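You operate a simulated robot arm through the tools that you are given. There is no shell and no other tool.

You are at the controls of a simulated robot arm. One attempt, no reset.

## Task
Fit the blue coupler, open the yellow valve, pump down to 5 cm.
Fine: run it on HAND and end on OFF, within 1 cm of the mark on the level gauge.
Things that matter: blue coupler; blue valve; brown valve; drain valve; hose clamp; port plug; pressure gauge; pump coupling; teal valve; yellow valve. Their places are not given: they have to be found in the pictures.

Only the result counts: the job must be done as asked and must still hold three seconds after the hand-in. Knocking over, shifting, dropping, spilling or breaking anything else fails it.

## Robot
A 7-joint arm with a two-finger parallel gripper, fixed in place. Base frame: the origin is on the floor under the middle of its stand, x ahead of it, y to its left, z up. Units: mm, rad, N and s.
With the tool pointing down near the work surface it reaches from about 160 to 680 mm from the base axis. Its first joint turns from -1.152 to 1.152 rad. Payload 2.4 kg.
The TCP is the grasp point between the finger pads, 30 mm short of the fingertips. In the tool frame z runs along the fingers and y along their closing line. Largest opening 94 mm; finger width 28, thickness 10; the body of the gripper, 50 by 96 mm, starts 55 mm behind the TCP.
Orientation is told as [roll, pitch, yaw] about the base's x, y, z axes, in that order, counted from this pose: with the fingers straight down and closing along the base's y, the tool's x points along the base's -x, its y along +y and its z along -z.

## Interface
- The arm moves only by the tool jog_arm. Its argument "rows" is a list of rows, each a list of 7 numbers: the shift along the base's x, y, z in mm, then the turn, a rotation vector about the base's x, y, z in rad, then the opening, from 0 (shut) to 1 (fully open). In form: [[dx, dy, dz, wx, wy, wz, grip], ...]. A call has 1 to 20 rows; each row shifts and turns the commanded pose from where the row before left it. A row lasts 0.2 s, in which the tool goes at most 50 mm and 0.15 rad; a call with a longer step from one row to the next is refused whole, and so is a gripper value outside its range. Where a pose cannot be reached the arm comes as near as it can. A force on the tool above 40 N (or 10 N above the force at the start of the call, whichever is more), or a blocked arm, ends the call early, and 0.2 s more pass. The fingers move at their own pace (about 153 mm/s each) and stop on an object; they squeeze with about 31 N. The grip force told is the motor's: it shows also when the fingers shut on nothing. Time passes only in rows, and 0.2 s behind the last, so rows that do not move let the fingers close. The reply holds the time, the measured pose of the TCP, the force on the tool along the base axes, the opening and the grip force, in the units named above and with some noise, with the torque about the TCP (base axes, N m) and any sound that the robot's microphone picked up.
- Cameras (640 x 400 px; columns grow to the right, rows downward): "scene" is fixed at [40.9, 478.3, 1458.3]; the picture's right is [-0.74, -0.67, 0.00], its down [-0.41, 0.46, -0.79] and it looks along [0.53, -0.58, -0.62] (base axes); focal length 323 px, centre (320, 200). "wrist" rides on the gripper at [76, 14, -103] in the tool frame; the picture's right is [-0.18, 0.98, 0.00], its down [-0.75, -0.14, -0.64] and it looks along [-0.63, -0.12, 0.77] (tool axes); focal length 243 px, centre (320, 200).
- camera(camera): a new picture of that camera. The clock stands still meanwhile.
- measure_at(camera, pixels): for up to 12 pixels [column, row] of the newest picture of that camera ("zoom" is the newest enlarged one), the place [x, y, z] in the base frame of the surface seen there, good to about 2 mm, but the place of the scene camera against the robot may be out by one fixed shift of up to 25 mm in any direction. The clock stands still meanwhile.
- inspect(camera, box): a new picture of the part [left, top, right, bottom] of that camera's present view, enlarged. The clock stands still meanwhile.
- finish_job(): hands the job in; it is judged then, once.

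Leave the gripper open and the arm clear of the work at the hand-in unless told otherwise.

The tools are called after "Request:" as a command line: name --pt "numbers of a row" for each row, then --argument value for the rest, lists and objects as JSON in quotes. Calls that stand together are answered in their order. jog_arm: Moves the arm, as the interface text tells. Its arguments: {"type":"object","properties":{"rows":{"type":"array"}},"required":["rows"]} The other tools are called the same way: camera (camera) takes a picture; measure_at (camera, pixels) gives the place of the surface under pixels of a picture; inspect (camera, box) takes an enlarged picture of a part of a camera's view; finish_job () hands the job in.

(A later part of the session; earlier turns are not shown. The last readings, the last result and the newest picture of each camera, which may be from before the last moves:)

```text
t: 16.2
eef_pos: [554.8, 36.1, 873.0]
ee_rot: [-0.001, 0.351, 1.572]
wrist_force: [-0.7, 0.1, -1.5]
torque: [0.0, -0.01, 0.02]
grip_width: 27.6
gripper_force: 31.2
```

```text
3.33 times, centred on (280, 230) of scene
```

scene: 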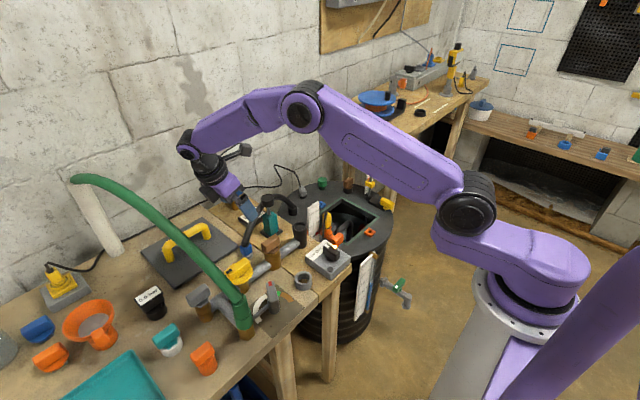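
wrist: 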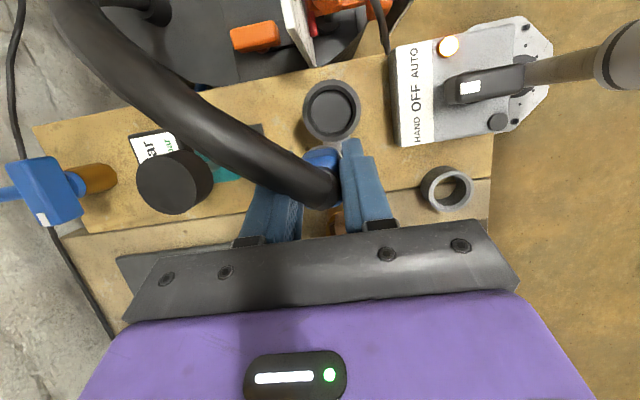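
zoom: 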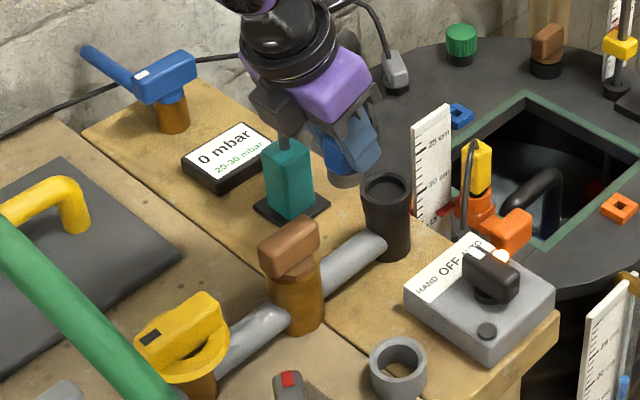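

The coupling is clearly visible at wrist (332,110). I measure its rim and floor to find the centre.

Request:
measure_at --camera "wrist" --pixels '[[332, 110], [305, 108], [358, 108], [331, 83], [331, 140], [314, 108], [350, 108], [332, 93], [332, 127], [312, 90], [351, 90], [345, 132]]'

Request:
inspect --camera "wrist" --box '[270, 60, 400, 220]'

```text
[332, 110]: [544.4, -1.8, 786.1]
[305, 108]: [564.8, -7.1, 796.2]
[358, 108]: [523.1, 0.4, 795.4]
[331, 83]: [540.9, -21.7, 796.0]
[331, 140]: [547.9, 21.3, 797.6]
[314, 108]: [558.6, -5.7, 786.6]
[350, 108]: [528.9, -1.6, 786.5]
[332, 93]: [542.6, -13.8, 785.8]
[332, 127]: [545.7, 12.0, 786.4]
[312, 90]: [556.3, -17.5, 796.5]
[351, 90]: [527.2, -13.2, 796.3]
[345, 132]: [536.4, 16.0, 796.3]
```

```text
2.50 times, centred on (335, 140) of wrist
```

zoom: 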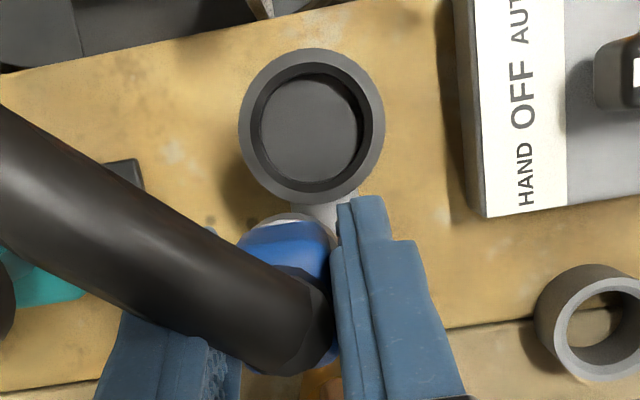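

Coupling centre ≈ (544.6, −0.6), rim z≈796, inner floor z≈786, recess about 32–35 mm wide; the coupler's spigot is about 29 mm. I move above it (27 mm clearance) and re-check.

Request:
jog_arm --pt "-5 -18 0 0 0 0 0" --pt "-5.2 -17.5 0 0 0 0 0" --pt "0 0 0 0 0 0 0" --pt "0 0 0 0 0 0 0"

Request:
camera --camera "wrist"

Request:
inspect --camera "wrist" --box '[260, 90, 400, 230]'

Request:
inspect --camera "scene" --box '[250, 180, 350, 270]'

```text
t: 17.2
eef_pos: [544.9, 1.8, 873.5]
ee_rot: [-0.001, 0.349, 1.571]
wrist_force: [-0.3, 0.2, -0.7]
torque: [0.0, 0.01, -0.01]
grip_width: 27.7
gripper_force: 31.0
```

```text
taken
```

wrist: 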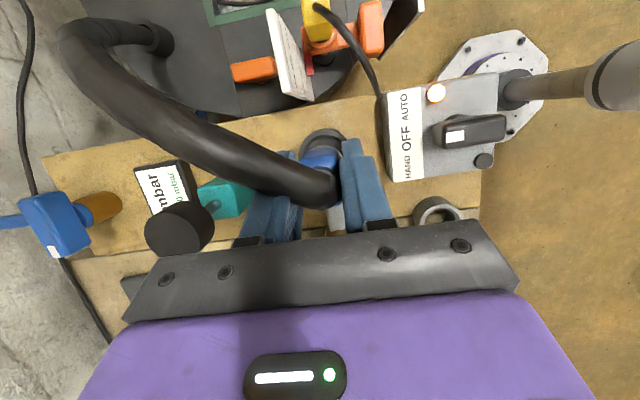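

```text
2.86 times, centred on (330, 160) of wrist
```

zoom: 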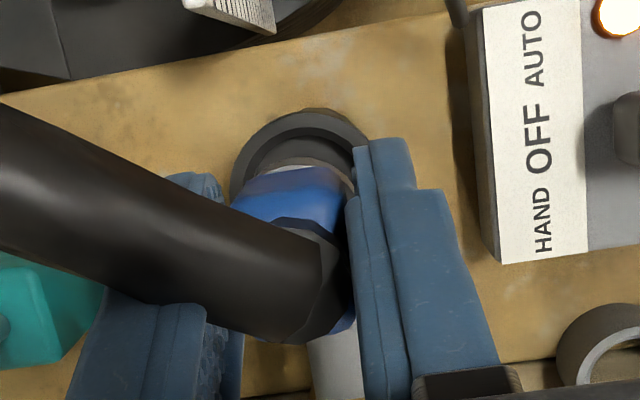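

```text
4.44 times, centred on (300, 225) of scene
```

zoom: 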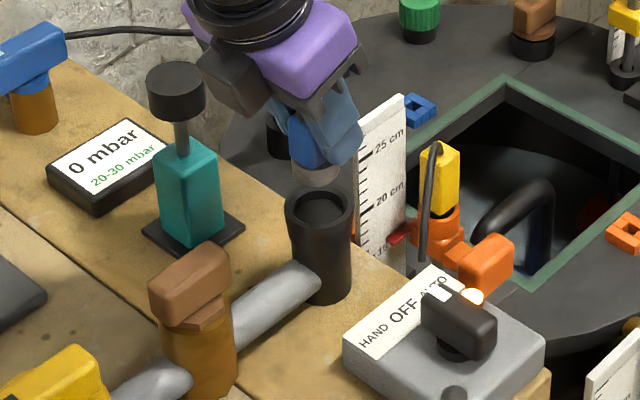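

The coupler hangs right above the coupling. I lower to just over the rim (coupler bottom ≈ 799) and re-check the alignment.

Request:
jog_arm --pt "0 0 -12 0 0 0 0" --pt "0 0 -10 0 0 0 0" --pt "0 0 0 0 0 0 0" --pt "0 0 0 0 0 0 0"

Request:
camera --camera "wrist"

Request:
inspect --camera "wrist" --box '[280, 110, 380, 220]'

Request:
inspect --camera "scene" --box '[270, 190, 330, 250]'

```text
t: 18.2
eef_pos: [546.3, 0.9, 851.2]
ee_rot: [-0.002, 0.348, 1.57]
wrist_force: [0.1, 0.0, 0.0]
torque: [-0.01, -0.02, -0.02]
grip_width: 27.6
gripper_force: 30.7
```

```text
taken
```

wrist: 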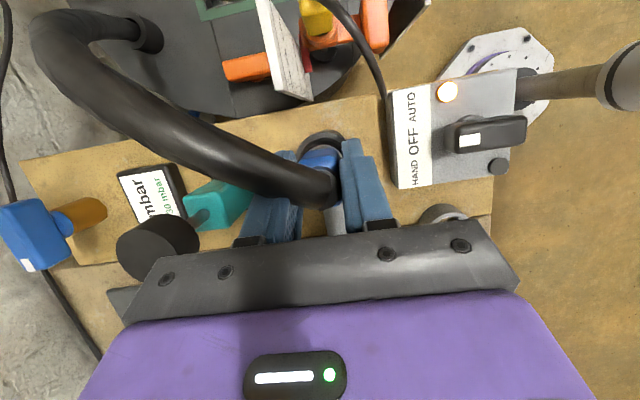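

```text
3.64 times, centred on (330, 165) of wrist
```

zoom: 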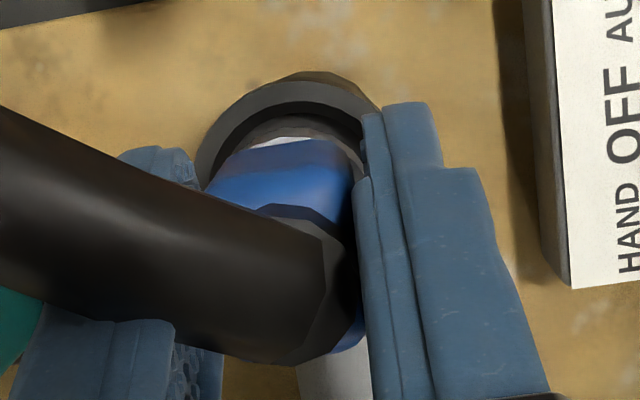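

```text
6.67 times, centred on (300, 220) of scene
```

zoom: 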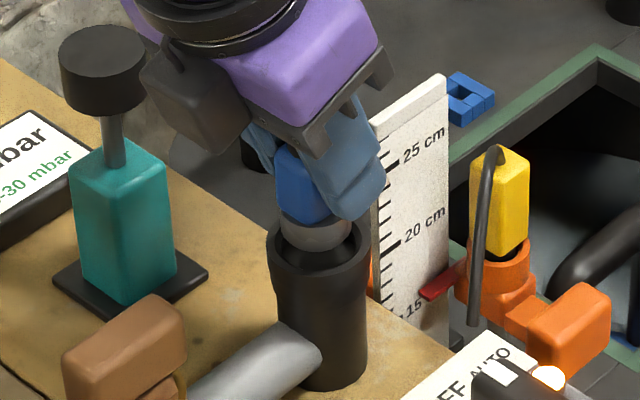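

Alignment looks good (spigot centre and socket centre agree within about 1 mm in both pictures). I lower gently in small steps and watch the force.

Request:
jog_arm --pt "0 0 -4 0 0 0 0" --pt "0 0 -4 0 0 0 0" --pt "0 0 -3 0 0 0 0" --pt "0 0 0 0 0 0 0"

Request:
inspect --camera "scene" --box '[270, 190, 330, 250]'

```text
t: 19.2
eef_pos: [545.0, 1.8, 839.6]
ee_rot: [0.0, 0.349, 1.572]
wrist_force: [0.1, 0.1, -0.3]
torque: [-0.01, -0.01, 0.02]
grip_width: 27.5
gripper_force: 30.7
```

```text
6.67 times, centred on (300, 220) of scene
```

zoom: 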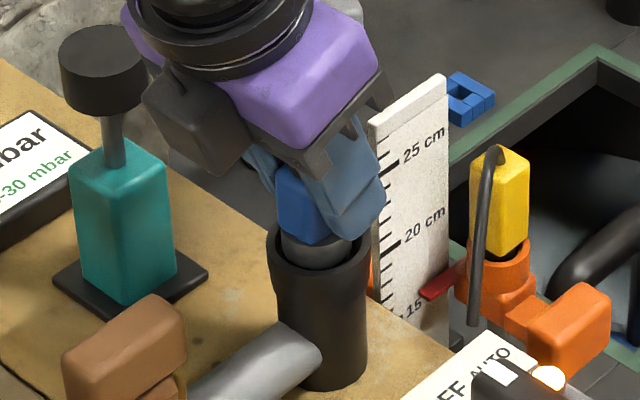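

The spigot has entered the socket freely, no force yet. I keep lowering in small steps.

Request:
jog_arm --pt "0 0 -2 0 0 0 0" --pt "0 0 -2 0 0 0 0" --pt "0 0 0 0 0 0 0"

Request:
inspect --camera "scene" --box '[270, 190, 330, 250]'

```text
t: 20.0
eef_pos: [544.9, 1.5, 834.7]
ee_rot: [0.0, 0.35, 1.571]
wrist_force: [-0.5, -0.3, 1.6]
torque: [0.02, 0.07, 0.01]
grip_width: 27.6
gripper_force: 31.3
```

```text
6.67 times, centred on (300, 220) of scene
```

zoom: 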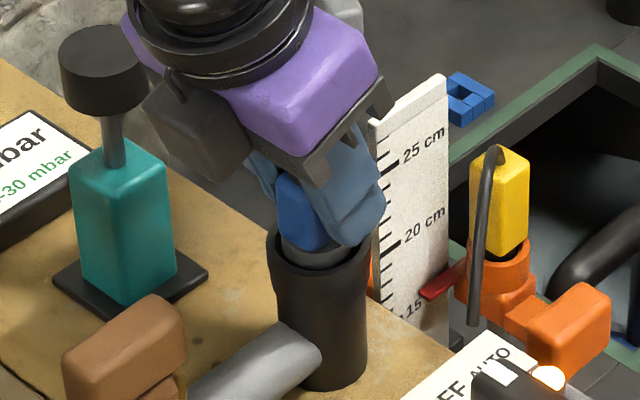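

First contact (1.6 N). I press on in small steps, watching for a stop or a click.

Request:
jog_arm --pt "0 0 -1.5 0 0 0 0" --pt "0 0 -1.5 0 0 0 0" --pt "0 0 0 0 0 0 0"

Request:
inspect --camera "scene" --box '[270, 190, 330, 250]'

```text
t: 20.6
eef_pos: [546.6, 0.3, 836.4]
ee_rot: [0.002, 0.354, 1.571]
wrist_force: [-6.7, 0.5, 9.5]
torque: [0.28, 0.04, 0.01]
grip_width: 27.5
gripper_force: 30.9
heard: snap
stopped in row 2: the force on the tool passed its limit at 41 N (the readings are from after the stop); the commanded pose is now the measured one
```

```text
6.67 times, centred on (300, 220) of scene
```

zoom: 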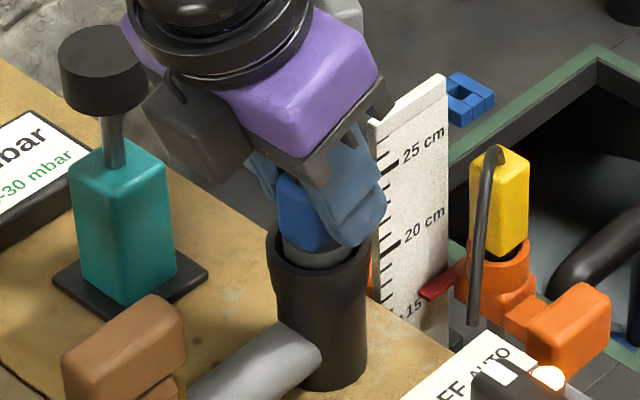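

A "snap" was heard at 41 N: the coupler latched. I open the gripper to about 52 mm and look.

Request:
jog_arm --pt "0 0 0 0 0 0 0.3" --pt "0 0 0 0 0 0 0.5" --pt "0 0 0 0 0 0 0.5"

Request:
inspect --camera "scene" --box '[270, 190, 330, 250]'

Request:
camera --camera "wrist"

```text
t: 21.4
eef_pos: [545.5, 1.0, 834.6]
ee_rot: [0.001, 0.353, 1.571]
wrist_force: [-0.4, -0.4, -0.8]
torque: [-0.01, -0.01, 0.02]
grip_width: 46.8
gripper_force: 0.1
```

```text
6.67 times, centred on (300, 220) of scene
```

zoom: 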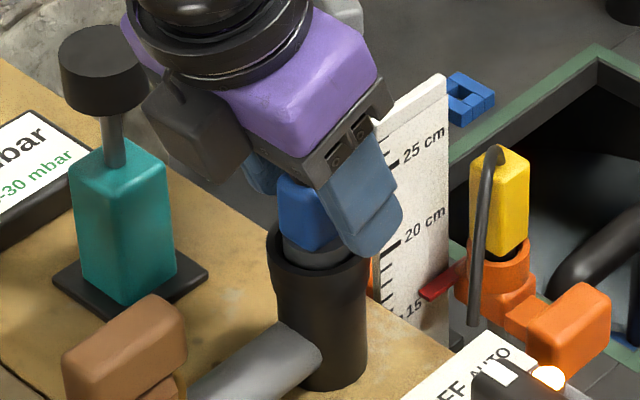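

```text
taken
```

wrist: 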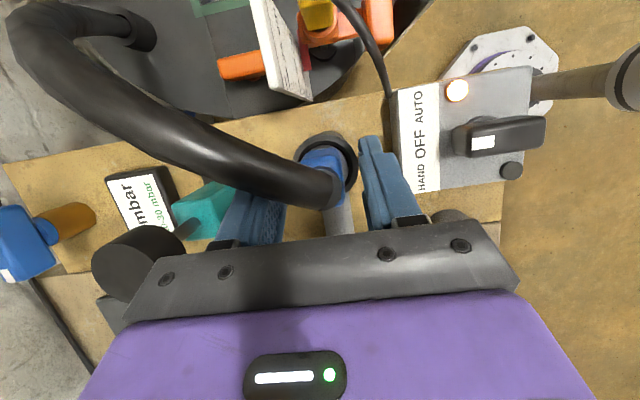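

The coupler stays seated and upright. I withdraw along the tool axis (up and +y).

Request:
jog_arm --pt "0 8 22 0 0 0 0.5" --pt "0 13 36 0 0 0 0.5" --pt "0 14 40 0 0 0 0.5" --pt "0 0 0 0 0 0 0.5"

Request:
camera --camera "wrist"

Request:
inspect --camera "scene" --box '[230, 180, 350, 270]'

```text
t: 22.4
eef_pos: [545.0, 35.0, 933.9]
ee_rot: [0.001, 0.353, 1.57]
wrist_force: [0.5, 0.1, 0.8]
torque: [-0.03, -0.03, -0.01]
grip_width: 47.3
gripper_force: 0.1
```

```text
taken
```

wrist: 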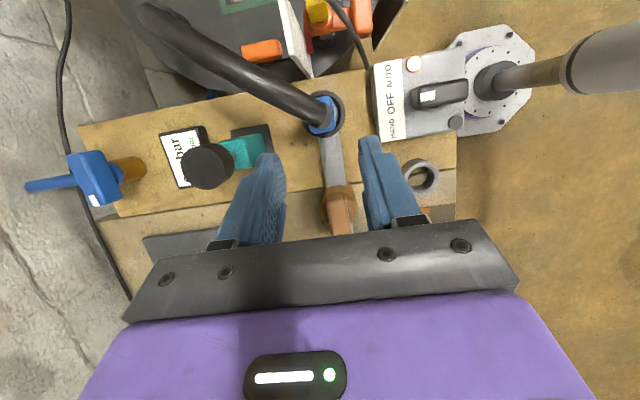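

```text
4.44 times, centred on (290, 225) of scene
```

zoom: 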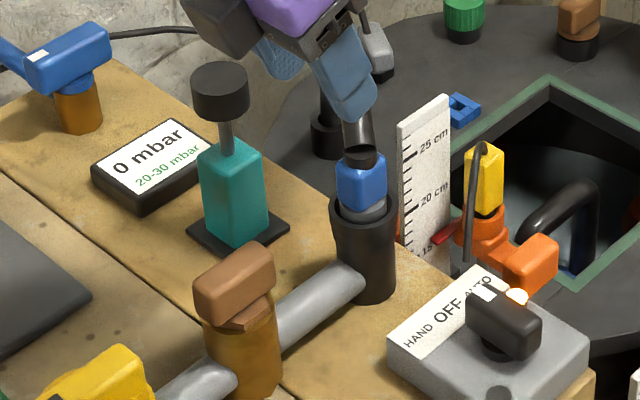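

The coupler is fitted. Next the yellow valve. I straighten the tool to vertical and move to view it from above.

Request:
jog_arm --pt "0 30 5 0.117 0 0 0.6" --pt "-2 35 0 0.118 0 0 0.6" --pt "-2 35 0 0.118 0 0 0.6" --pt "0 35 0 0 0 0 0.6" --pt "0 0 0 0 0 0 0.6" --pt "0 0 0 0 0 0 0.6"

Request:
camera --camera "wrist"

Request:
inspect --camera "wrist" --box '[260, 80, 400, 220]'

```text
t: 23.8
eef_pos: [542.1, 171.4, 938.1]
ee_rot: [0.001, 0.001, 1.571]
wrist_force: [0.7, 0.8, -0.4]
torque: [0.02, 0.01, -0.01]
grip_width: 56.4
gripper_force: 0.1
```

```text
taken
```

wrist: 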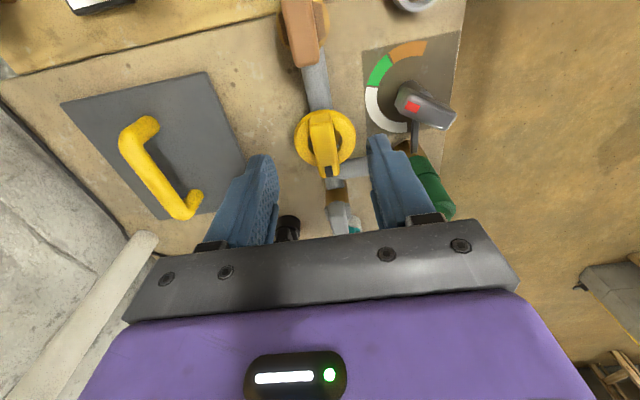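

```text
2.86 times, centred on (330, 150) of wrist
```

zoom: 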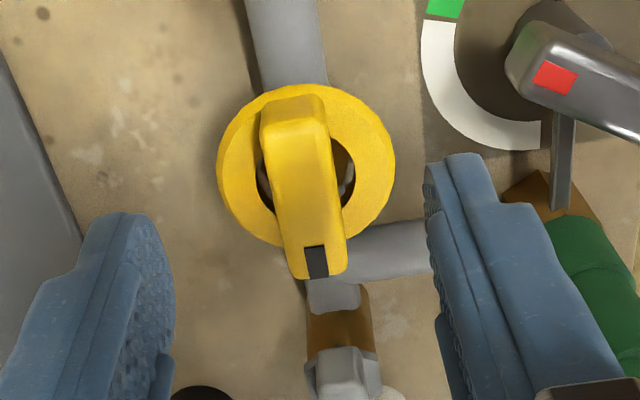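

I'll measure the yellow bar's ends and ring, and (for certainty) the grey lever's direction.

Request:
measure_at --camera "wrist" --pixels '[[318, 115], [332, 115], [324, 140], [318, 140], [334, 140], [325, 170], [336, 168], [300, 140], [352, 140], [325, 113], [310, 122], [345, 155]]'

Request:
measure_at --camera "wrist" --pixels '[[400, 95], [407, 88], [412, 107], [420, 110], [430, 115], [440, 120], [450, 122], [432, 105], [410, 90], [416, 125], [372, 95], [400, 50]]'

```text
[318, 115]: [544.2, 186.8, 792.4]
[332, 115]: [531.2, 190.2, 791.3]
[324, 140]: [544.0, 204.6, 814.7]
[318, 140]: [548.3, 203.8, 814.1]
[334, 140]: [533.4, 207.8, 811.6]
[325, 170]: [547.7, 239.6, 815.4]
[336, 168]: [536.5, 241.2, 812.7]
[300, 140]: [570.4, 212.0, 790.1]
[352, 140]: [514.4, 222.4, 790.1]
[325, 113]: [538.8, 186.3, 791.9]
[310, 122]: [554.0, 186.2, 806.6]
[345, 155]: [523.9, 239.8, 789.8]
```

```text
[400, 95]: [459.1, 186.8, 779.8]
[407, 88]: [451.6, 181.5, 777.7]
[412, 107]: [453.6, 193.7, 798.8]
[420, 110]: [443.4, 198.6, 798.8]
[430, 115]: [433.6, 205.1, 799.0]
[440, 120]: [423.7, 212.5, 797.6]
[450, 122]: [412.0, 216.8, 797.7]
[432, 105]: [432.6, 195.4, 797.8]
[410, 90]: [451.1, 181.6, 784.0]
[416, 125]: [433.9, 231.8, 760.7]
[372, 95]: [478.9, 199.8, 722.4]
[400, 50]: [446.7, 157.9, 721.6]
```

The bar's axis is at about (545,215), its top at z≈814 and the ring at 790. Opening should be counter-clockwise; gripping at yaw +90° and turning to 180° keeps the camera arm away from the green hose. I first test in the air whether the wrist can turn that far.

Request:
jog_arm --pt "0 0 0 0 0 0.145 0.6" --pt "0 0 0 0 0 0.145 0.6" --pt "0 0 0 0 0 0.145 0.6" --pt "0 0 0 0 0 0.145 0.6" --pt "0 0 0 0 0 0.145 0.6" --pt "0 0 0 0 0 0.145 0.6" --pt "0 0 0 0 0 0.145 0.6" --pt "0 0 0 0 0 0.145 0.6" --pt "0 0 0 0 0 0.145 0.6" --pt "0 0 0 0 0 0.145 0.6" --pt "0 0 0 0 0 0.145 0.6" --pt "0 0 0 0 0 0 0.6"

Request:
camera --camera "wrist"

```text
t: 26.4
eef_pos: [542.1, 170.4, 938.9]
ee_rot: [0.0, 0.001, -3.115]
wrist_force: [-0.3, -0.9, -0.1]
torque: [0.0, 0.0, 0.02]
grip_width: 56.3
gripper_force: 0.1
```

```text
taken
```

wrist: 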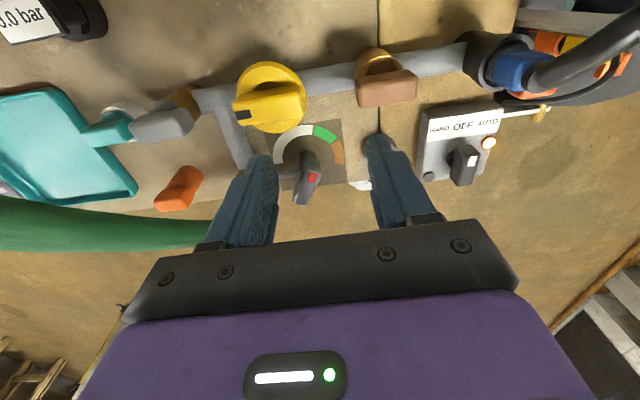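

The wrist can turn to 180°. This view is upright; I enlarge the selector and the clamp lever.

Request:
inspect --camera "wrist" --box '[410, 90, 530, 200]'

Request:
inspect --camera "wrist" --box '[220, 50, 360, 210]'

Request:
inspect --camera "wrist" --box '[440, 10, 640, 110]'

```text
3.64 times, centred on (470, 145) of wrist
```

zoom: 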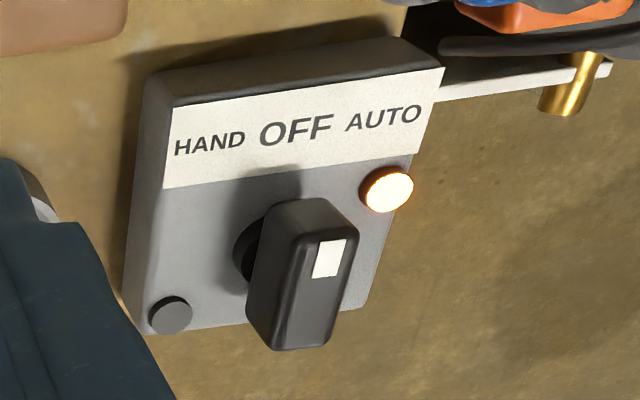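

```text
2.50 times, centred on (290, 130) of wrist
```

zoom: 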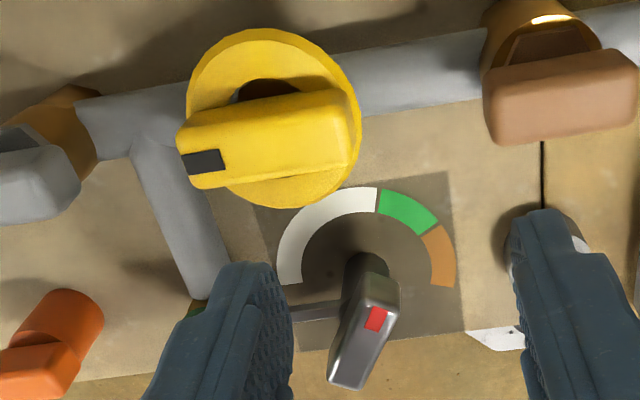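

```text
3.20 times, centred on (540, 60) of wrist
```

zoom: 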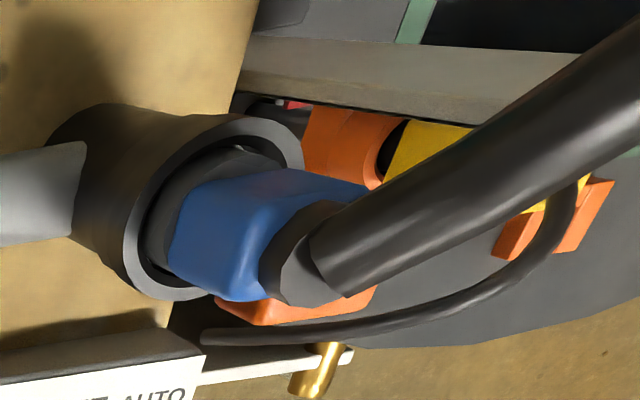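

Knob points to OFF, lamp lit, and the coupler sits in the socket. Now I turn back to yaw +90°, go above the yellow bar, and look before descending.

Request:
jog_arm --pt "0 4 0 0 0 -0.145 0.6" --pt "0 4 0 0 0 -0.145 0.6" --pt "0 4 0 0 0 -0.145 0.6" --pt "0 4 0 0 0 -0.145 0.6" --pt "0 4 0 0 0 -0.145 0.6" --pt "0 4 0 0 0 -0.145 0.6" --pt "0 4 0 0 0 -0.145 0.6" --pt "0 4 0 0 0 -0.145 0.6" --pt "0 4 0 0 0 -0.145 0.6" --pt "1 4 0 0 0 -0.145 0.6" --pt "2 4 0 0 0 -0.145 0.6" --pt "0 0 -40 0 0 0 0.6" --pt "0 0 -30 0 0 0 0.6" --pt "0 0 0 0 0 0 0.6" --pt "0 0 0 0 0 0 0.6"

Request:
camera --camera "wrist"

Request:
inspect --camera "wrist" --box '[240, 80, 400, 220]'

```text
t: 29.6
eef_pos: [544.4, 214.5, 869.8]
ee_rot: [0.0, 0.001, 1.572]
wrist_force: [0.6, -0.1, -0.5]
torque: [0.01, 0.0, -0.02]
grip_width: 56.2
gripper_force: 0.2
```

```text
taken
```

wrist: 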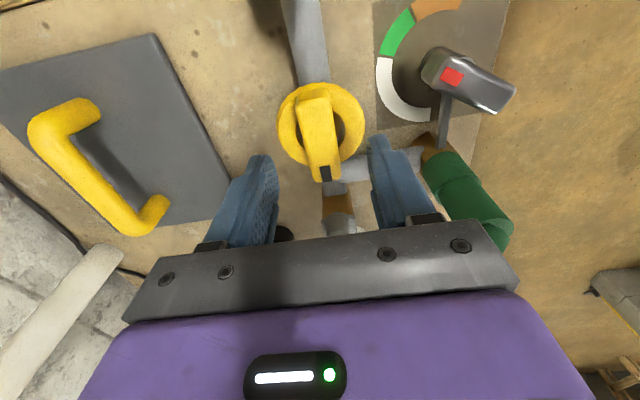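

```text
2.86 times, centred on (320, 150) of wrist
```

zoom: 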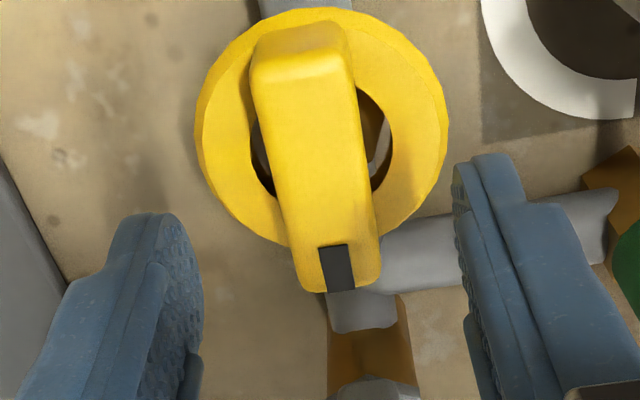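

Ring centre computes to (544.7,214.0), matching the tool position. I descend to TCP z≈825 (tips just above the ring) and close on the bar.

Request:
jog_arm --pt "0 0 -25 0 0 0 0.6" --pt "0 0 -19.5 0 0 0 0.6" --pt "0 0 0 0 0 0 0.6" --pt "0 0 0 0 0 0 0.2" --pt "0 0 0 0 0 0 0.0" --pt "0 0 0 0 0 0 0.0"

Request:
camera --camera "wrist"

Request:
inspect --camera "scene" --box '[180, 200, 320, 320]'

```text
t: 31.0
eef_pos: [544.9, 214.4, 823.5]
ee_rot: [-0.001, -0.001, 1.571]
wrist_force: [8.5, 1.2, -10.3]
torque: [0.25, -0.2, -0.08]
grip_width: 23.8
gripper_force: 45.2
```

```text
taken
```

wrist: 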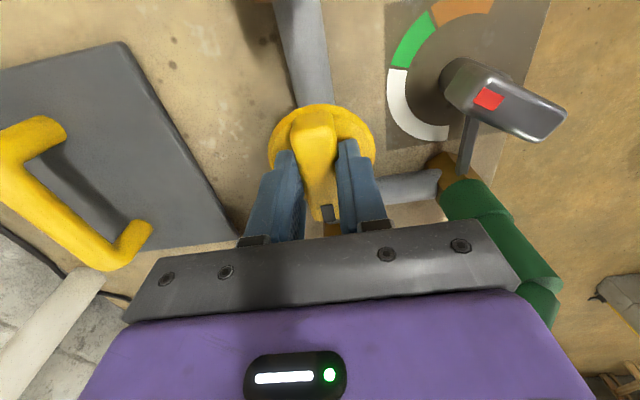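

```text
3.33 times, centred on (250, 260) of scene
```

zoom: 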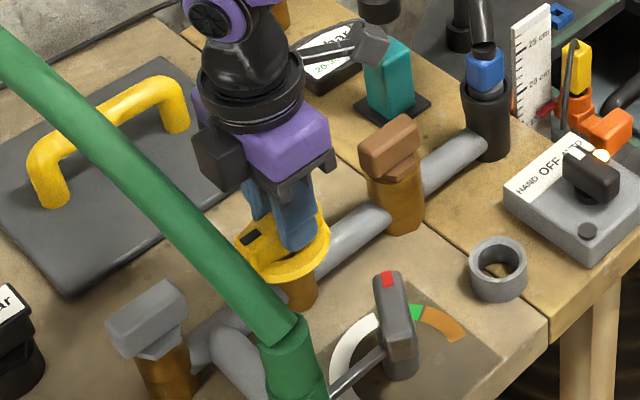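

The bar is gripped (23.8 mm). I turn counter-clockwise a little, and watch the torque.

Request:
jog_arm --pt "0 0 0 0 0 0.08 0" --pt "0 0 0 0 0 0.1 0" --pt "0 0 0 0 0 0.1 0" --pt "0 0 0 0 0 0 0"

Request:
camera --camera "wrist"

Request:
inspect --camera "scene" --box '[200, 230, 300, 310]'

```text
t: 32.0
eef_pos: [545.0, 214.0, 824.0]
ee_rot: [0.0, 0.0, 1.845]
wrist_force: [4.9, -7.2, 5.3]
torque: [-0.27, -0.05, -2.27]
grip_width: 31.2
gripper_force: 44.8
```

```text
taken
```

wrist: 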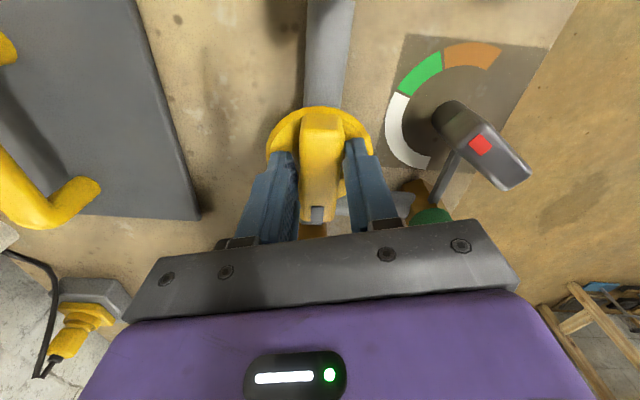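

```text
5.00 times, centred on (250, 270) of scene
```

zoom: 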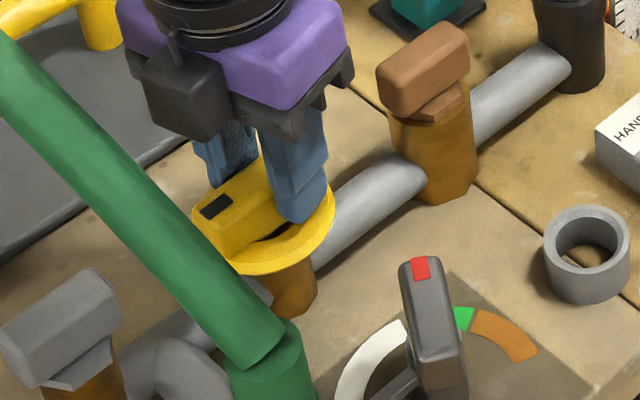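

The bar did not follow: torque −2.3 N·m, and the fingers were forced open to 31 mm. It is against a stop counter-clockwise. I turn back to neutral right away.

Request:
jog_arm --pt "0 0 0 0 0 -0.1 0" --pt "0 0 0 0 0 -0.1 0" --pt "0 0 0 0 0 -0.075 0" --pt "0 0 0 0 0 0 0"

Request:
camera --camera "wrist"

```text
t: 33.0
eef_pos: [543.9, 216.7, 823.5]
ee_rot: [-0.003, -0.002, 1.576]
wrist_force: [5.2, 1.9, 11.2]
torque: [-0.21, 0.44, -0.41]
grip_width: 23.5
gripper_force: 45.6
```

```text
taken
```

wrist: 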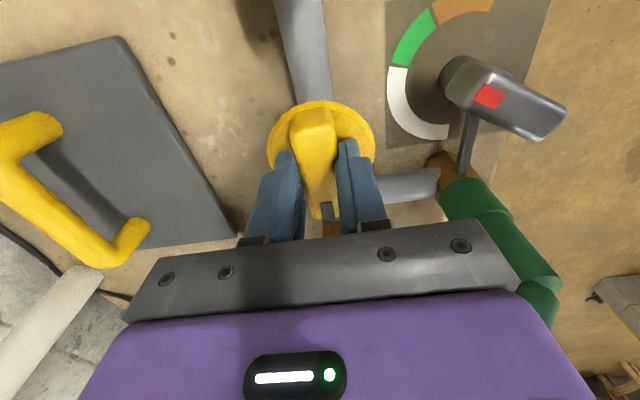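

Back to neutral. I now test the clockwise direction by a small amount.

Request:
jog_arm --pt "0 -1 0 0 0 -0.08 0" --pt "0 0 0 0 0 -0.08 0" --pt "0 0 0 0 0 -0.08 0" --pt "0 0 0 0 0 0 0"

Request:
camera --camera "wrist"

Request:
inspect --camera "scene" --box '[200, 230, 300, 310]'

```text
t: 34.0
eef_pos: [543.9, 216.4, 822.6]
ee_rot: [-0.002, -0.001, 1.338]
wrist_force: [0.1, 16.1, 15.0]
torque: [-0.51, 0.31, 0.03]
grip_width: 23.8
gripper_force: 45.0
```

```text
taken
```

wrist: 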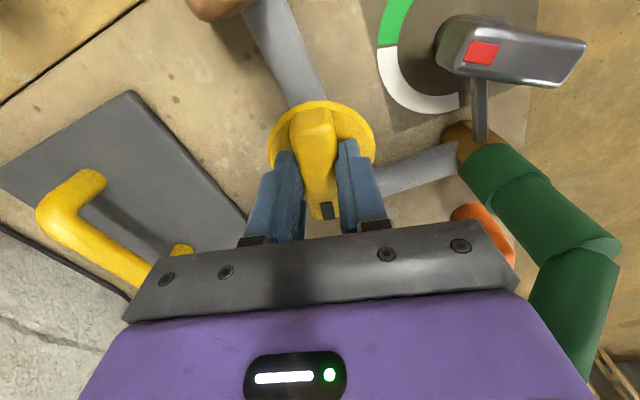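

```text
5.00 times, centred on (250, 270) of scene
```

zoom: 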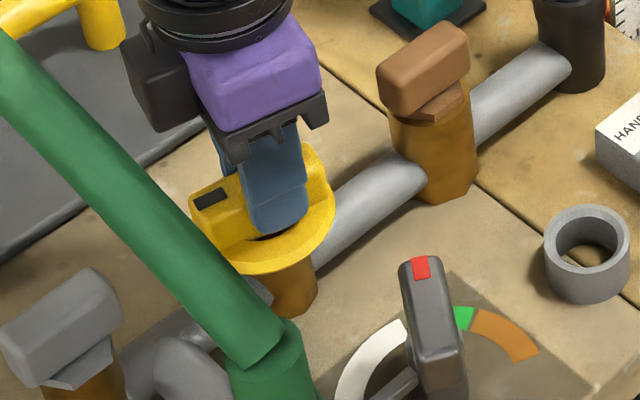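

Clockwise it turns freely (torque ≈ 0), so the handle started at its counter-clockwise stop. There's a side force of 16 N in y and 15 N in z; I relieve that by shifting the command, then continue clockwise carefully to learn the travel.

Request:
jog_arm --pt "0 2 1.5 0 0 0 0" --pt "0 0 0 0 0 0 0"

```text
t: 34.6
eef_pos: [544.2, 217.2, 823.2]
ee_rot: [0.002, 0.0, 1.336]
wrist_force: [0.8, 13.5, -4.4]
torque: [1.58, -0.48, 0.0]
grip_width: 23.9
gripper_force: 45.1
```

There is leftover side load from the slip. I open, re-centre on the axis (544.7, 214), and grip again.

Request:
jog_arm --pt "0 0 0 0 0 0 0.5" --pt "0 0 0 0 0 0 0.5" --pt "0 0 0 0 0 0 0.5"

Request:
camera --camera "wrist"

Request:
inspect --camera "wrist" --box '[240, 80, 400, 220]'

```text
t: 35.4
eef_pos: [544.1, 216.1, 825.0]
ee_rot: [0.001, 0.0, 1.335]
wrist_force: [0.7, -0.2, 0.2]
torque: [0.01, 0.02, -0.01]
grip_width: 47.0
gripper_force: 0.1
```

```text
taken
```

wrist: 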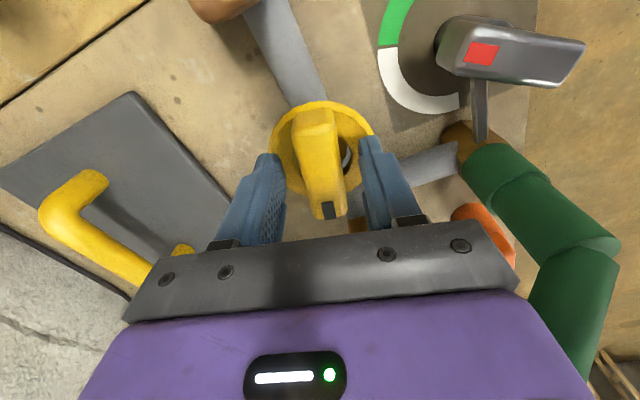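

```text
2.86 times, centred on (320, 150) of wrist
```

zoom: 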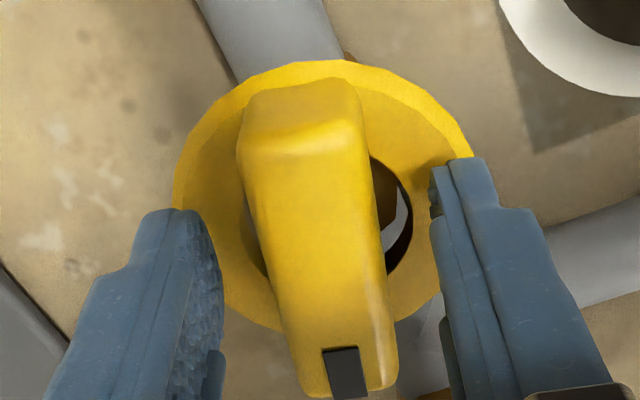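

Unloaded now. I re-centre (−2 mm in y), grip again, and turn clockwise further in steps.

Request:
jog_arm --pt "0.5 -2 0.5 0 0 0 0.5" --pt "0 0 0 0 0 0 0.2" --pt "0 0 0 0 0 0 0.0" --pt "0 0 0 0 0 0 0.0" --pt "0 0 0 0 0 -0.1 0" --pt "0 0 0 0 0 -0.1 0" --pt "0 0 0 0 0 -0.1 0" --pt "0 0 0 0 0 -0.1 0" --pt "0 0 0 0 0 0 0"

Request:
camera --camera "wrist"

Request:
inspect --camera "scene" --box '[180, 200, 320, 320]'

```text
t: 37.4
eef_pos: [542.1, 215.6, 824.3]
ee_rot: [0.005, 0.008, 0.936]
wrist_force: [-32.4, 8.4, 11.2]
torque: [0.72, -0.09, 0.19]
grip_width: 23.6
gripper_force: 45.1
```

```text
taken
```

wrist: 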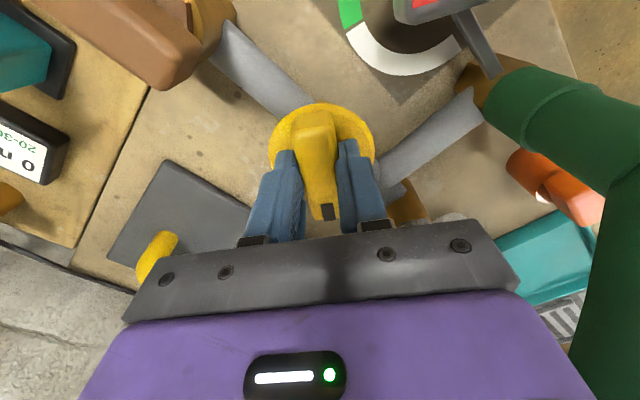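

```text
3.33 times, centred on (250, 260) of scene
```

zoom: 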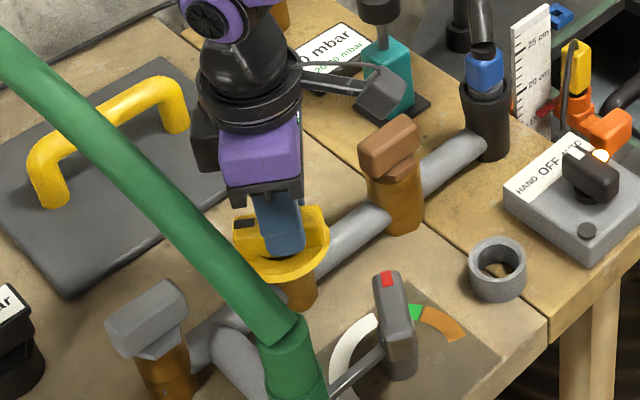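

The valve follows the turn, but the tool is pushed with −32 N in x: the true axis lies a bit further in +y than I assumed (bar centre ≈ 217). I shift +2.5 mm in y and read the force.

Request:
jog_arm --pt "0 2.5 0 0 0 0 0" --pt "0 0 0 0 0 0 0"

```text
t: 38.0
eef_pos: [541.2, 216.6, 825.6]
ee_rot: [0.005, 0.009, 0.936]
wrist_force: [-34.8, 1.4, 14.9]
torque: [0.52, -0.21, 0.16]
grip_width: 24.0
gripper_force: 44.9
```

The load barely changed, so it is a lever effect: the grip centre sits several mm short (−y) of the valve's axis. I release, re-centre using the picture, and grip again.

Request:
jog_arm --pt "0 0 0 0 0 0 0.5" --pt "0 0 0 0 0 0 0.5" --pt "0 0 0 0 0 0 0.5"

Request:
camera --camera "wrist"

Request:
inspect --camera "wrist" --box '[240, 80, 400, 220]'

Request:
measure_at --camera "wrist" --pixels '[[315, 115], [320, 130], [325, 160], [328, 190], [335, 205], [310, 118], [328, 118], [340, 200], [315, 205], [280, 140], [365, 140], [325, 105]]'

```text
t: 38.8
eef_pos: [545.2, 217.3, 825.8]
ee_rot: [0.0, -0.001, 0.935]
wrist_force: [0.0, 0.3, 0.5]
torque: [0.0, 0.0, -0.02]
grip_width: 47.3
gripper_force: 0.0
```

```text
taken
```

wrist: 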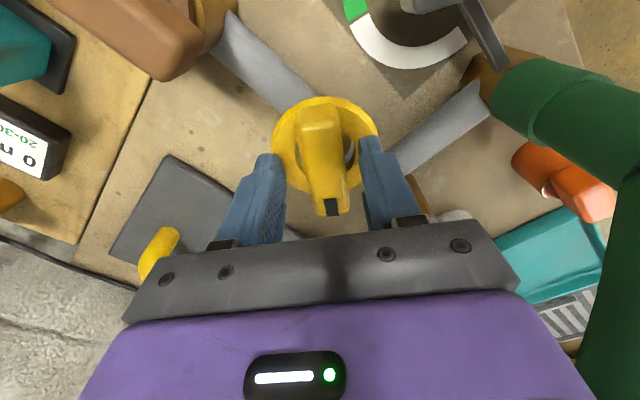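

```text
2.86 times, centred on (320, 150) of wrist
```

zoom: 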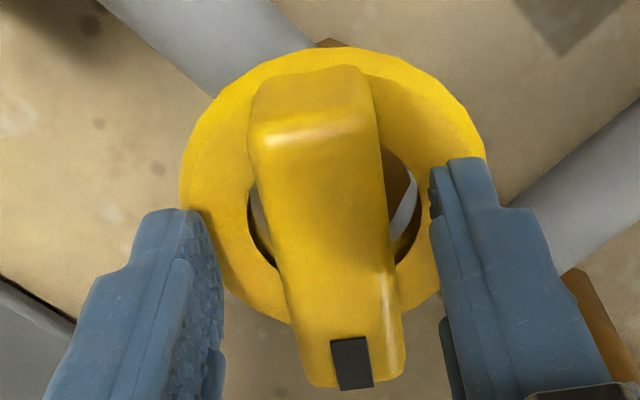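

```text
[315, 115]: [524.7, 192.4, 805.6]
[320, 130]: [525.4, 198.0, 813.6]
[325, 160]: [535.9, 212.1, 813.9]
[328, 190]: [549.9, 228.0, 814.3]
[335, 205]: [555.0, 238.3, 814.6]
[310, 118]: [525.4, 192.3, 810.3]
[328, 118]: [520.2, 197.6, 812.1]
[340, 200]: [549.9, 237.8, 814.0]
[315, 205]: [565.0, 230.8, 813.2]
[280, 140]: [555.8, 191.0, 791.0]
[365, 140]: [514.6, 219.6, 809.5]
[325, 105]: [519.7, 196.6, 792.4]
```

From the bar's line before (x≈545.5) and now, the two lines cross at about (545.4, 221.5): that is the true axis. I move there, grip, and turn clockwise on in steps.

Request:
jog_arm --pt "0.2 4 0 0 0 0 0.5" --pt "0 0 0 0 0 0 0.2" --pt "0 0 0 0 0 0 0.0" --pt "0 0 0 0 0 0 0.0" --pt "0 0 0 0 0 0 0"

```text
t: 40.0
eef_pos: [544.9, 220.5, 825.2]
ee_rot: [0.002, 0.0, 0.935]
wrist_force: [-3.3, -1.4, -1.1]
torque: [-0.02, 0.0, -0.05]
grip_width: 24.0
gripper_force: 45.0
```

Clean grip now, little side force. I continue clockwise.

Request:
jog_arm --pt "0 0 0 0 0 -0.1 0" --pt "0 0 0 0 0 -0.1 0" --pt "0 0 0 0 0 -0.1 0" --pt "0 0 0 0 0 0 0"

Request:
camera --camera "wrist"

Request:
camera --camera "scene"

```text
t: 41.0
eef_pos: [545.5, 221.2, 826.1]
ee_rot: [0.001, -0.001, 0.634]
wrist_force: [-1.9, -0.2, -2.7]
torque: [-0.5, 0.76, 0.03]
grip_width: 23.8
gripper_force: 44.8
```

```text
taken
```

wrist: 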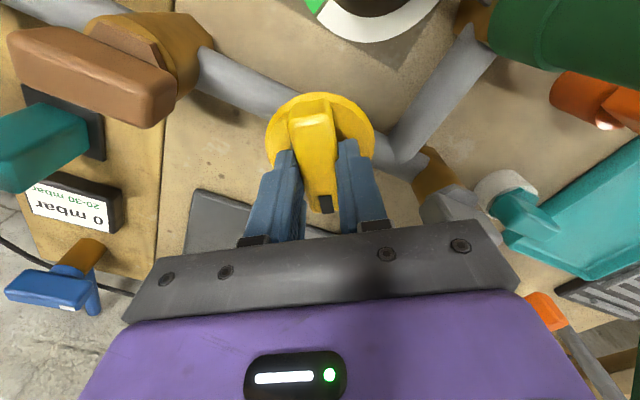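

```text
taken
```

scene: 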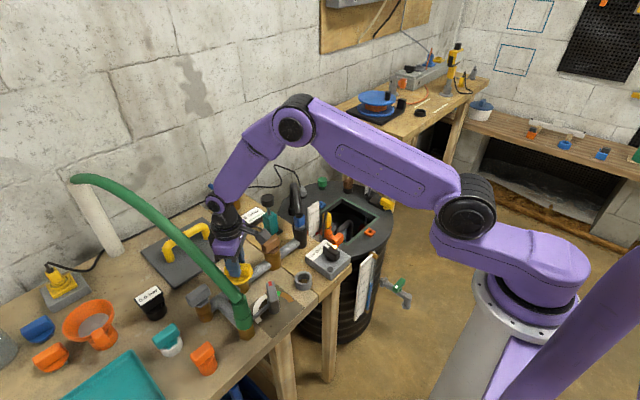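

Turning freely. I continue another 0.3 rad and check.

Request:
jog_arm --pt "0 0 0 0 0 -0.1 0" --pt "0 0 0 0 0 -0.1 0" --pt "0 0 0 0 0 -0.1 0" --pt "0 0 0 0 0 0 0"

Request:
camera --camera "wrist"

Request:
inspect --camera "scene" --box '[180, 200, 320, 320]'

```text
t: 42.0
eef_pos: [544.9, 220.8, 825.3]
ee_rot: [-0.001, 0.001, 0.332]
wrist_force: [2.4, 0.3, -5.0]
torque: [-0.38, 1.08, 0.0]
grip_width: 23.8
gripper_force: 44.6
```

```text
taken
```

wrist: 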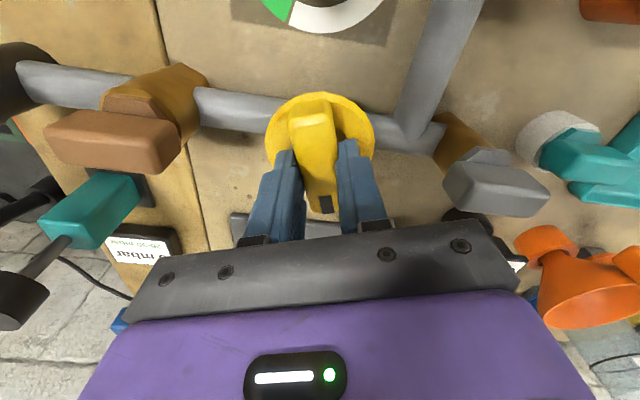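

```text
3.33 times, centred on (250, 260) of scene
```

zoom: 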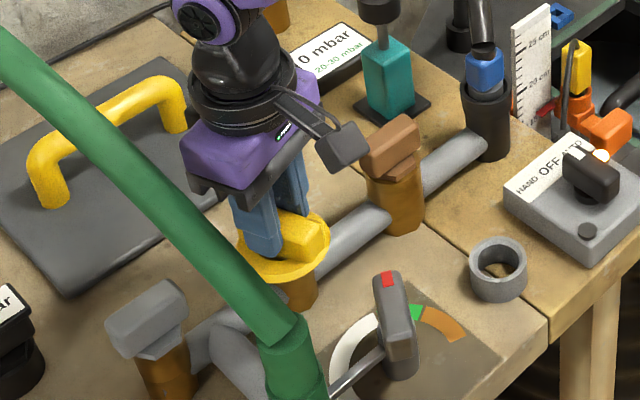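

Still free; 1.24 rad turned so far. I go on in smaller calls to feel for the stop near 90°.

Request:
jog_arm --pt "0 0 0 0 0 -0.1 0" --pt "0 0 0 0 0 -0.1 0" --pt "0 0 0 0 0 -0.08 0" --pt "0 0 0 0 0 0 0"

Request:
inspect --camera "scene" --box '[180, 200, 320, 320]'

Request:
camera --camera "wrist"

```text
t: 43.0
eef_pos: [545.9, 219.7, 826.2]
ee_rot: [0.0, 0.0, 0.054]
wrist_force: [-1.2, -2.2, -11.5]
torque: [-0.01, -0.48, 0.02]
grip_width: 23.5
gripper_force: 44.9
```

```text
3.33 times, centred on (250, 260) of scene
```

zoom: 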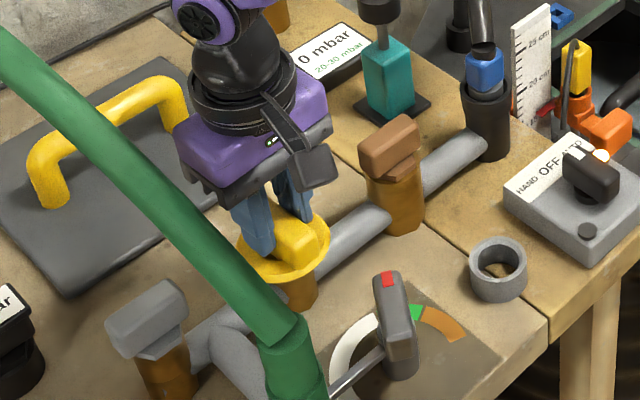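

```text
taken
```

wrist: 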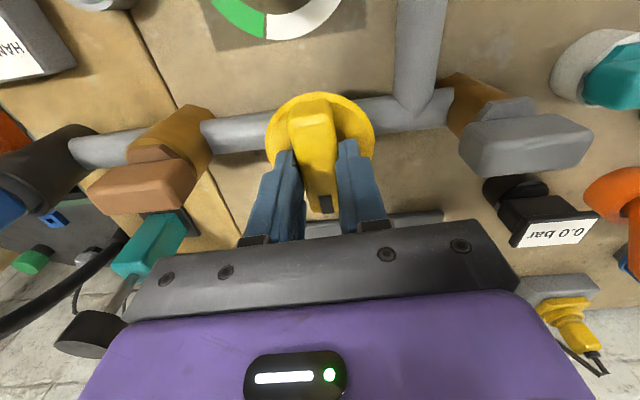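

Total about 1.52 rad, still free. I go a little past 90° to see if there is a stop there.

Request:
jog_arm --pt "0 0 0 0 0 -0.06 0" --pt "0 0 0 0 0 -0.06 0" --pt "0 0 0 0 0 -0.06 0" --pt "0 0 0 0 0 0 0"

Request:
camera --camera "wrist"

```text
t: 44.0
eef_pos: [545.2, 221.0, 826.3]
ee_rot: [-0.002, 0.0, -0.119]
wrist_force: [0.1, -7.5, -8.5]
torque: [-0.16, -0.26, 1.85]
grip_width: 26.7
gripper_force: 44.9
```

```text
taken
```

wrist: 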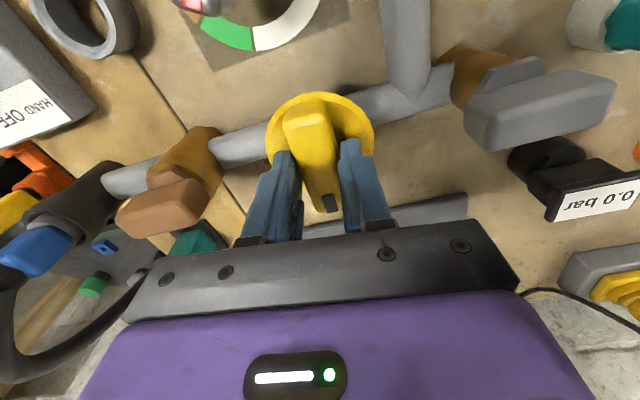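

Now it resists (1.85 N·m, fingers pushed open): the travel is one quarter turn, from along the pipe to across it. I simply open the fingers so the bar stays at this stop, and look.

Request:
jog_arm --pt "0 0 0 0 0 0 0.5" --pt "0 0 0 0 0 0 0.5" --pt "0 0 25 0 0 0 0.5" --pt "0 0 25 0 0 0 0.5" --pt "0 0 0 0 0 0 0.5"

Request:
camera --camera "wrist"

Request:
inspect --camera "wrist" --box '[220, 60, 420, 220]'

Request:
inspect --camera "scene" --box '[180, 200, 320, 320]'

```text
t: 45.2
eef_pos: [544.9, 220.1, 876.5]
ee_rot: [0.0, 0.001, -0.123]
wrist_force: [-0.6, -0.4, 0.6]
torque: [0.0, 0.05, 0.03]
grip_width: 47.1
gripper_force: 0.0
```

```text
taken
```

wrist: 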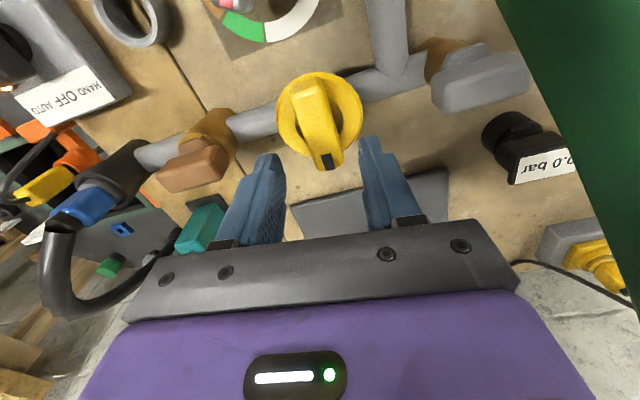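

```text
2.50 times, centred on (320, 140) of wrist
```

zoom: 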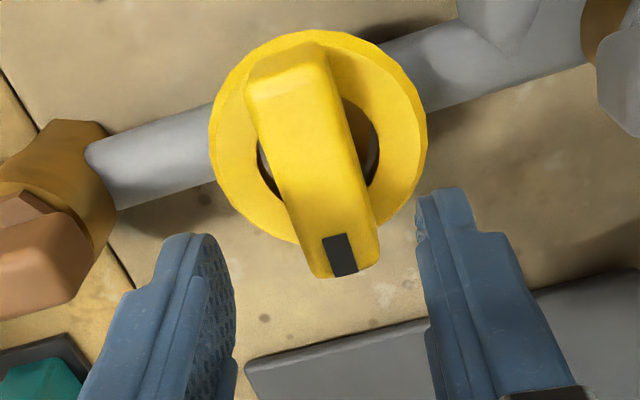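

```text
3.33 times, centred on (250, 260) of scene
```

zoom: 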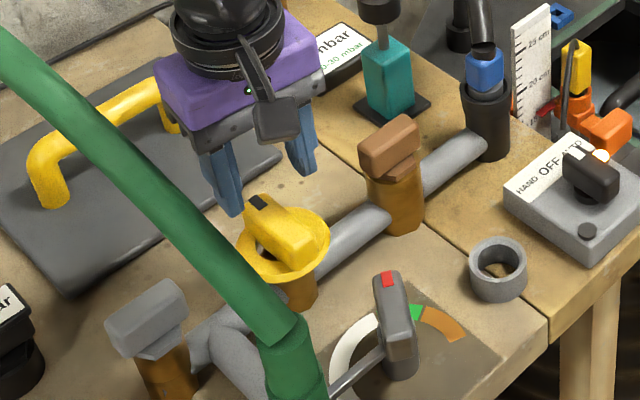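

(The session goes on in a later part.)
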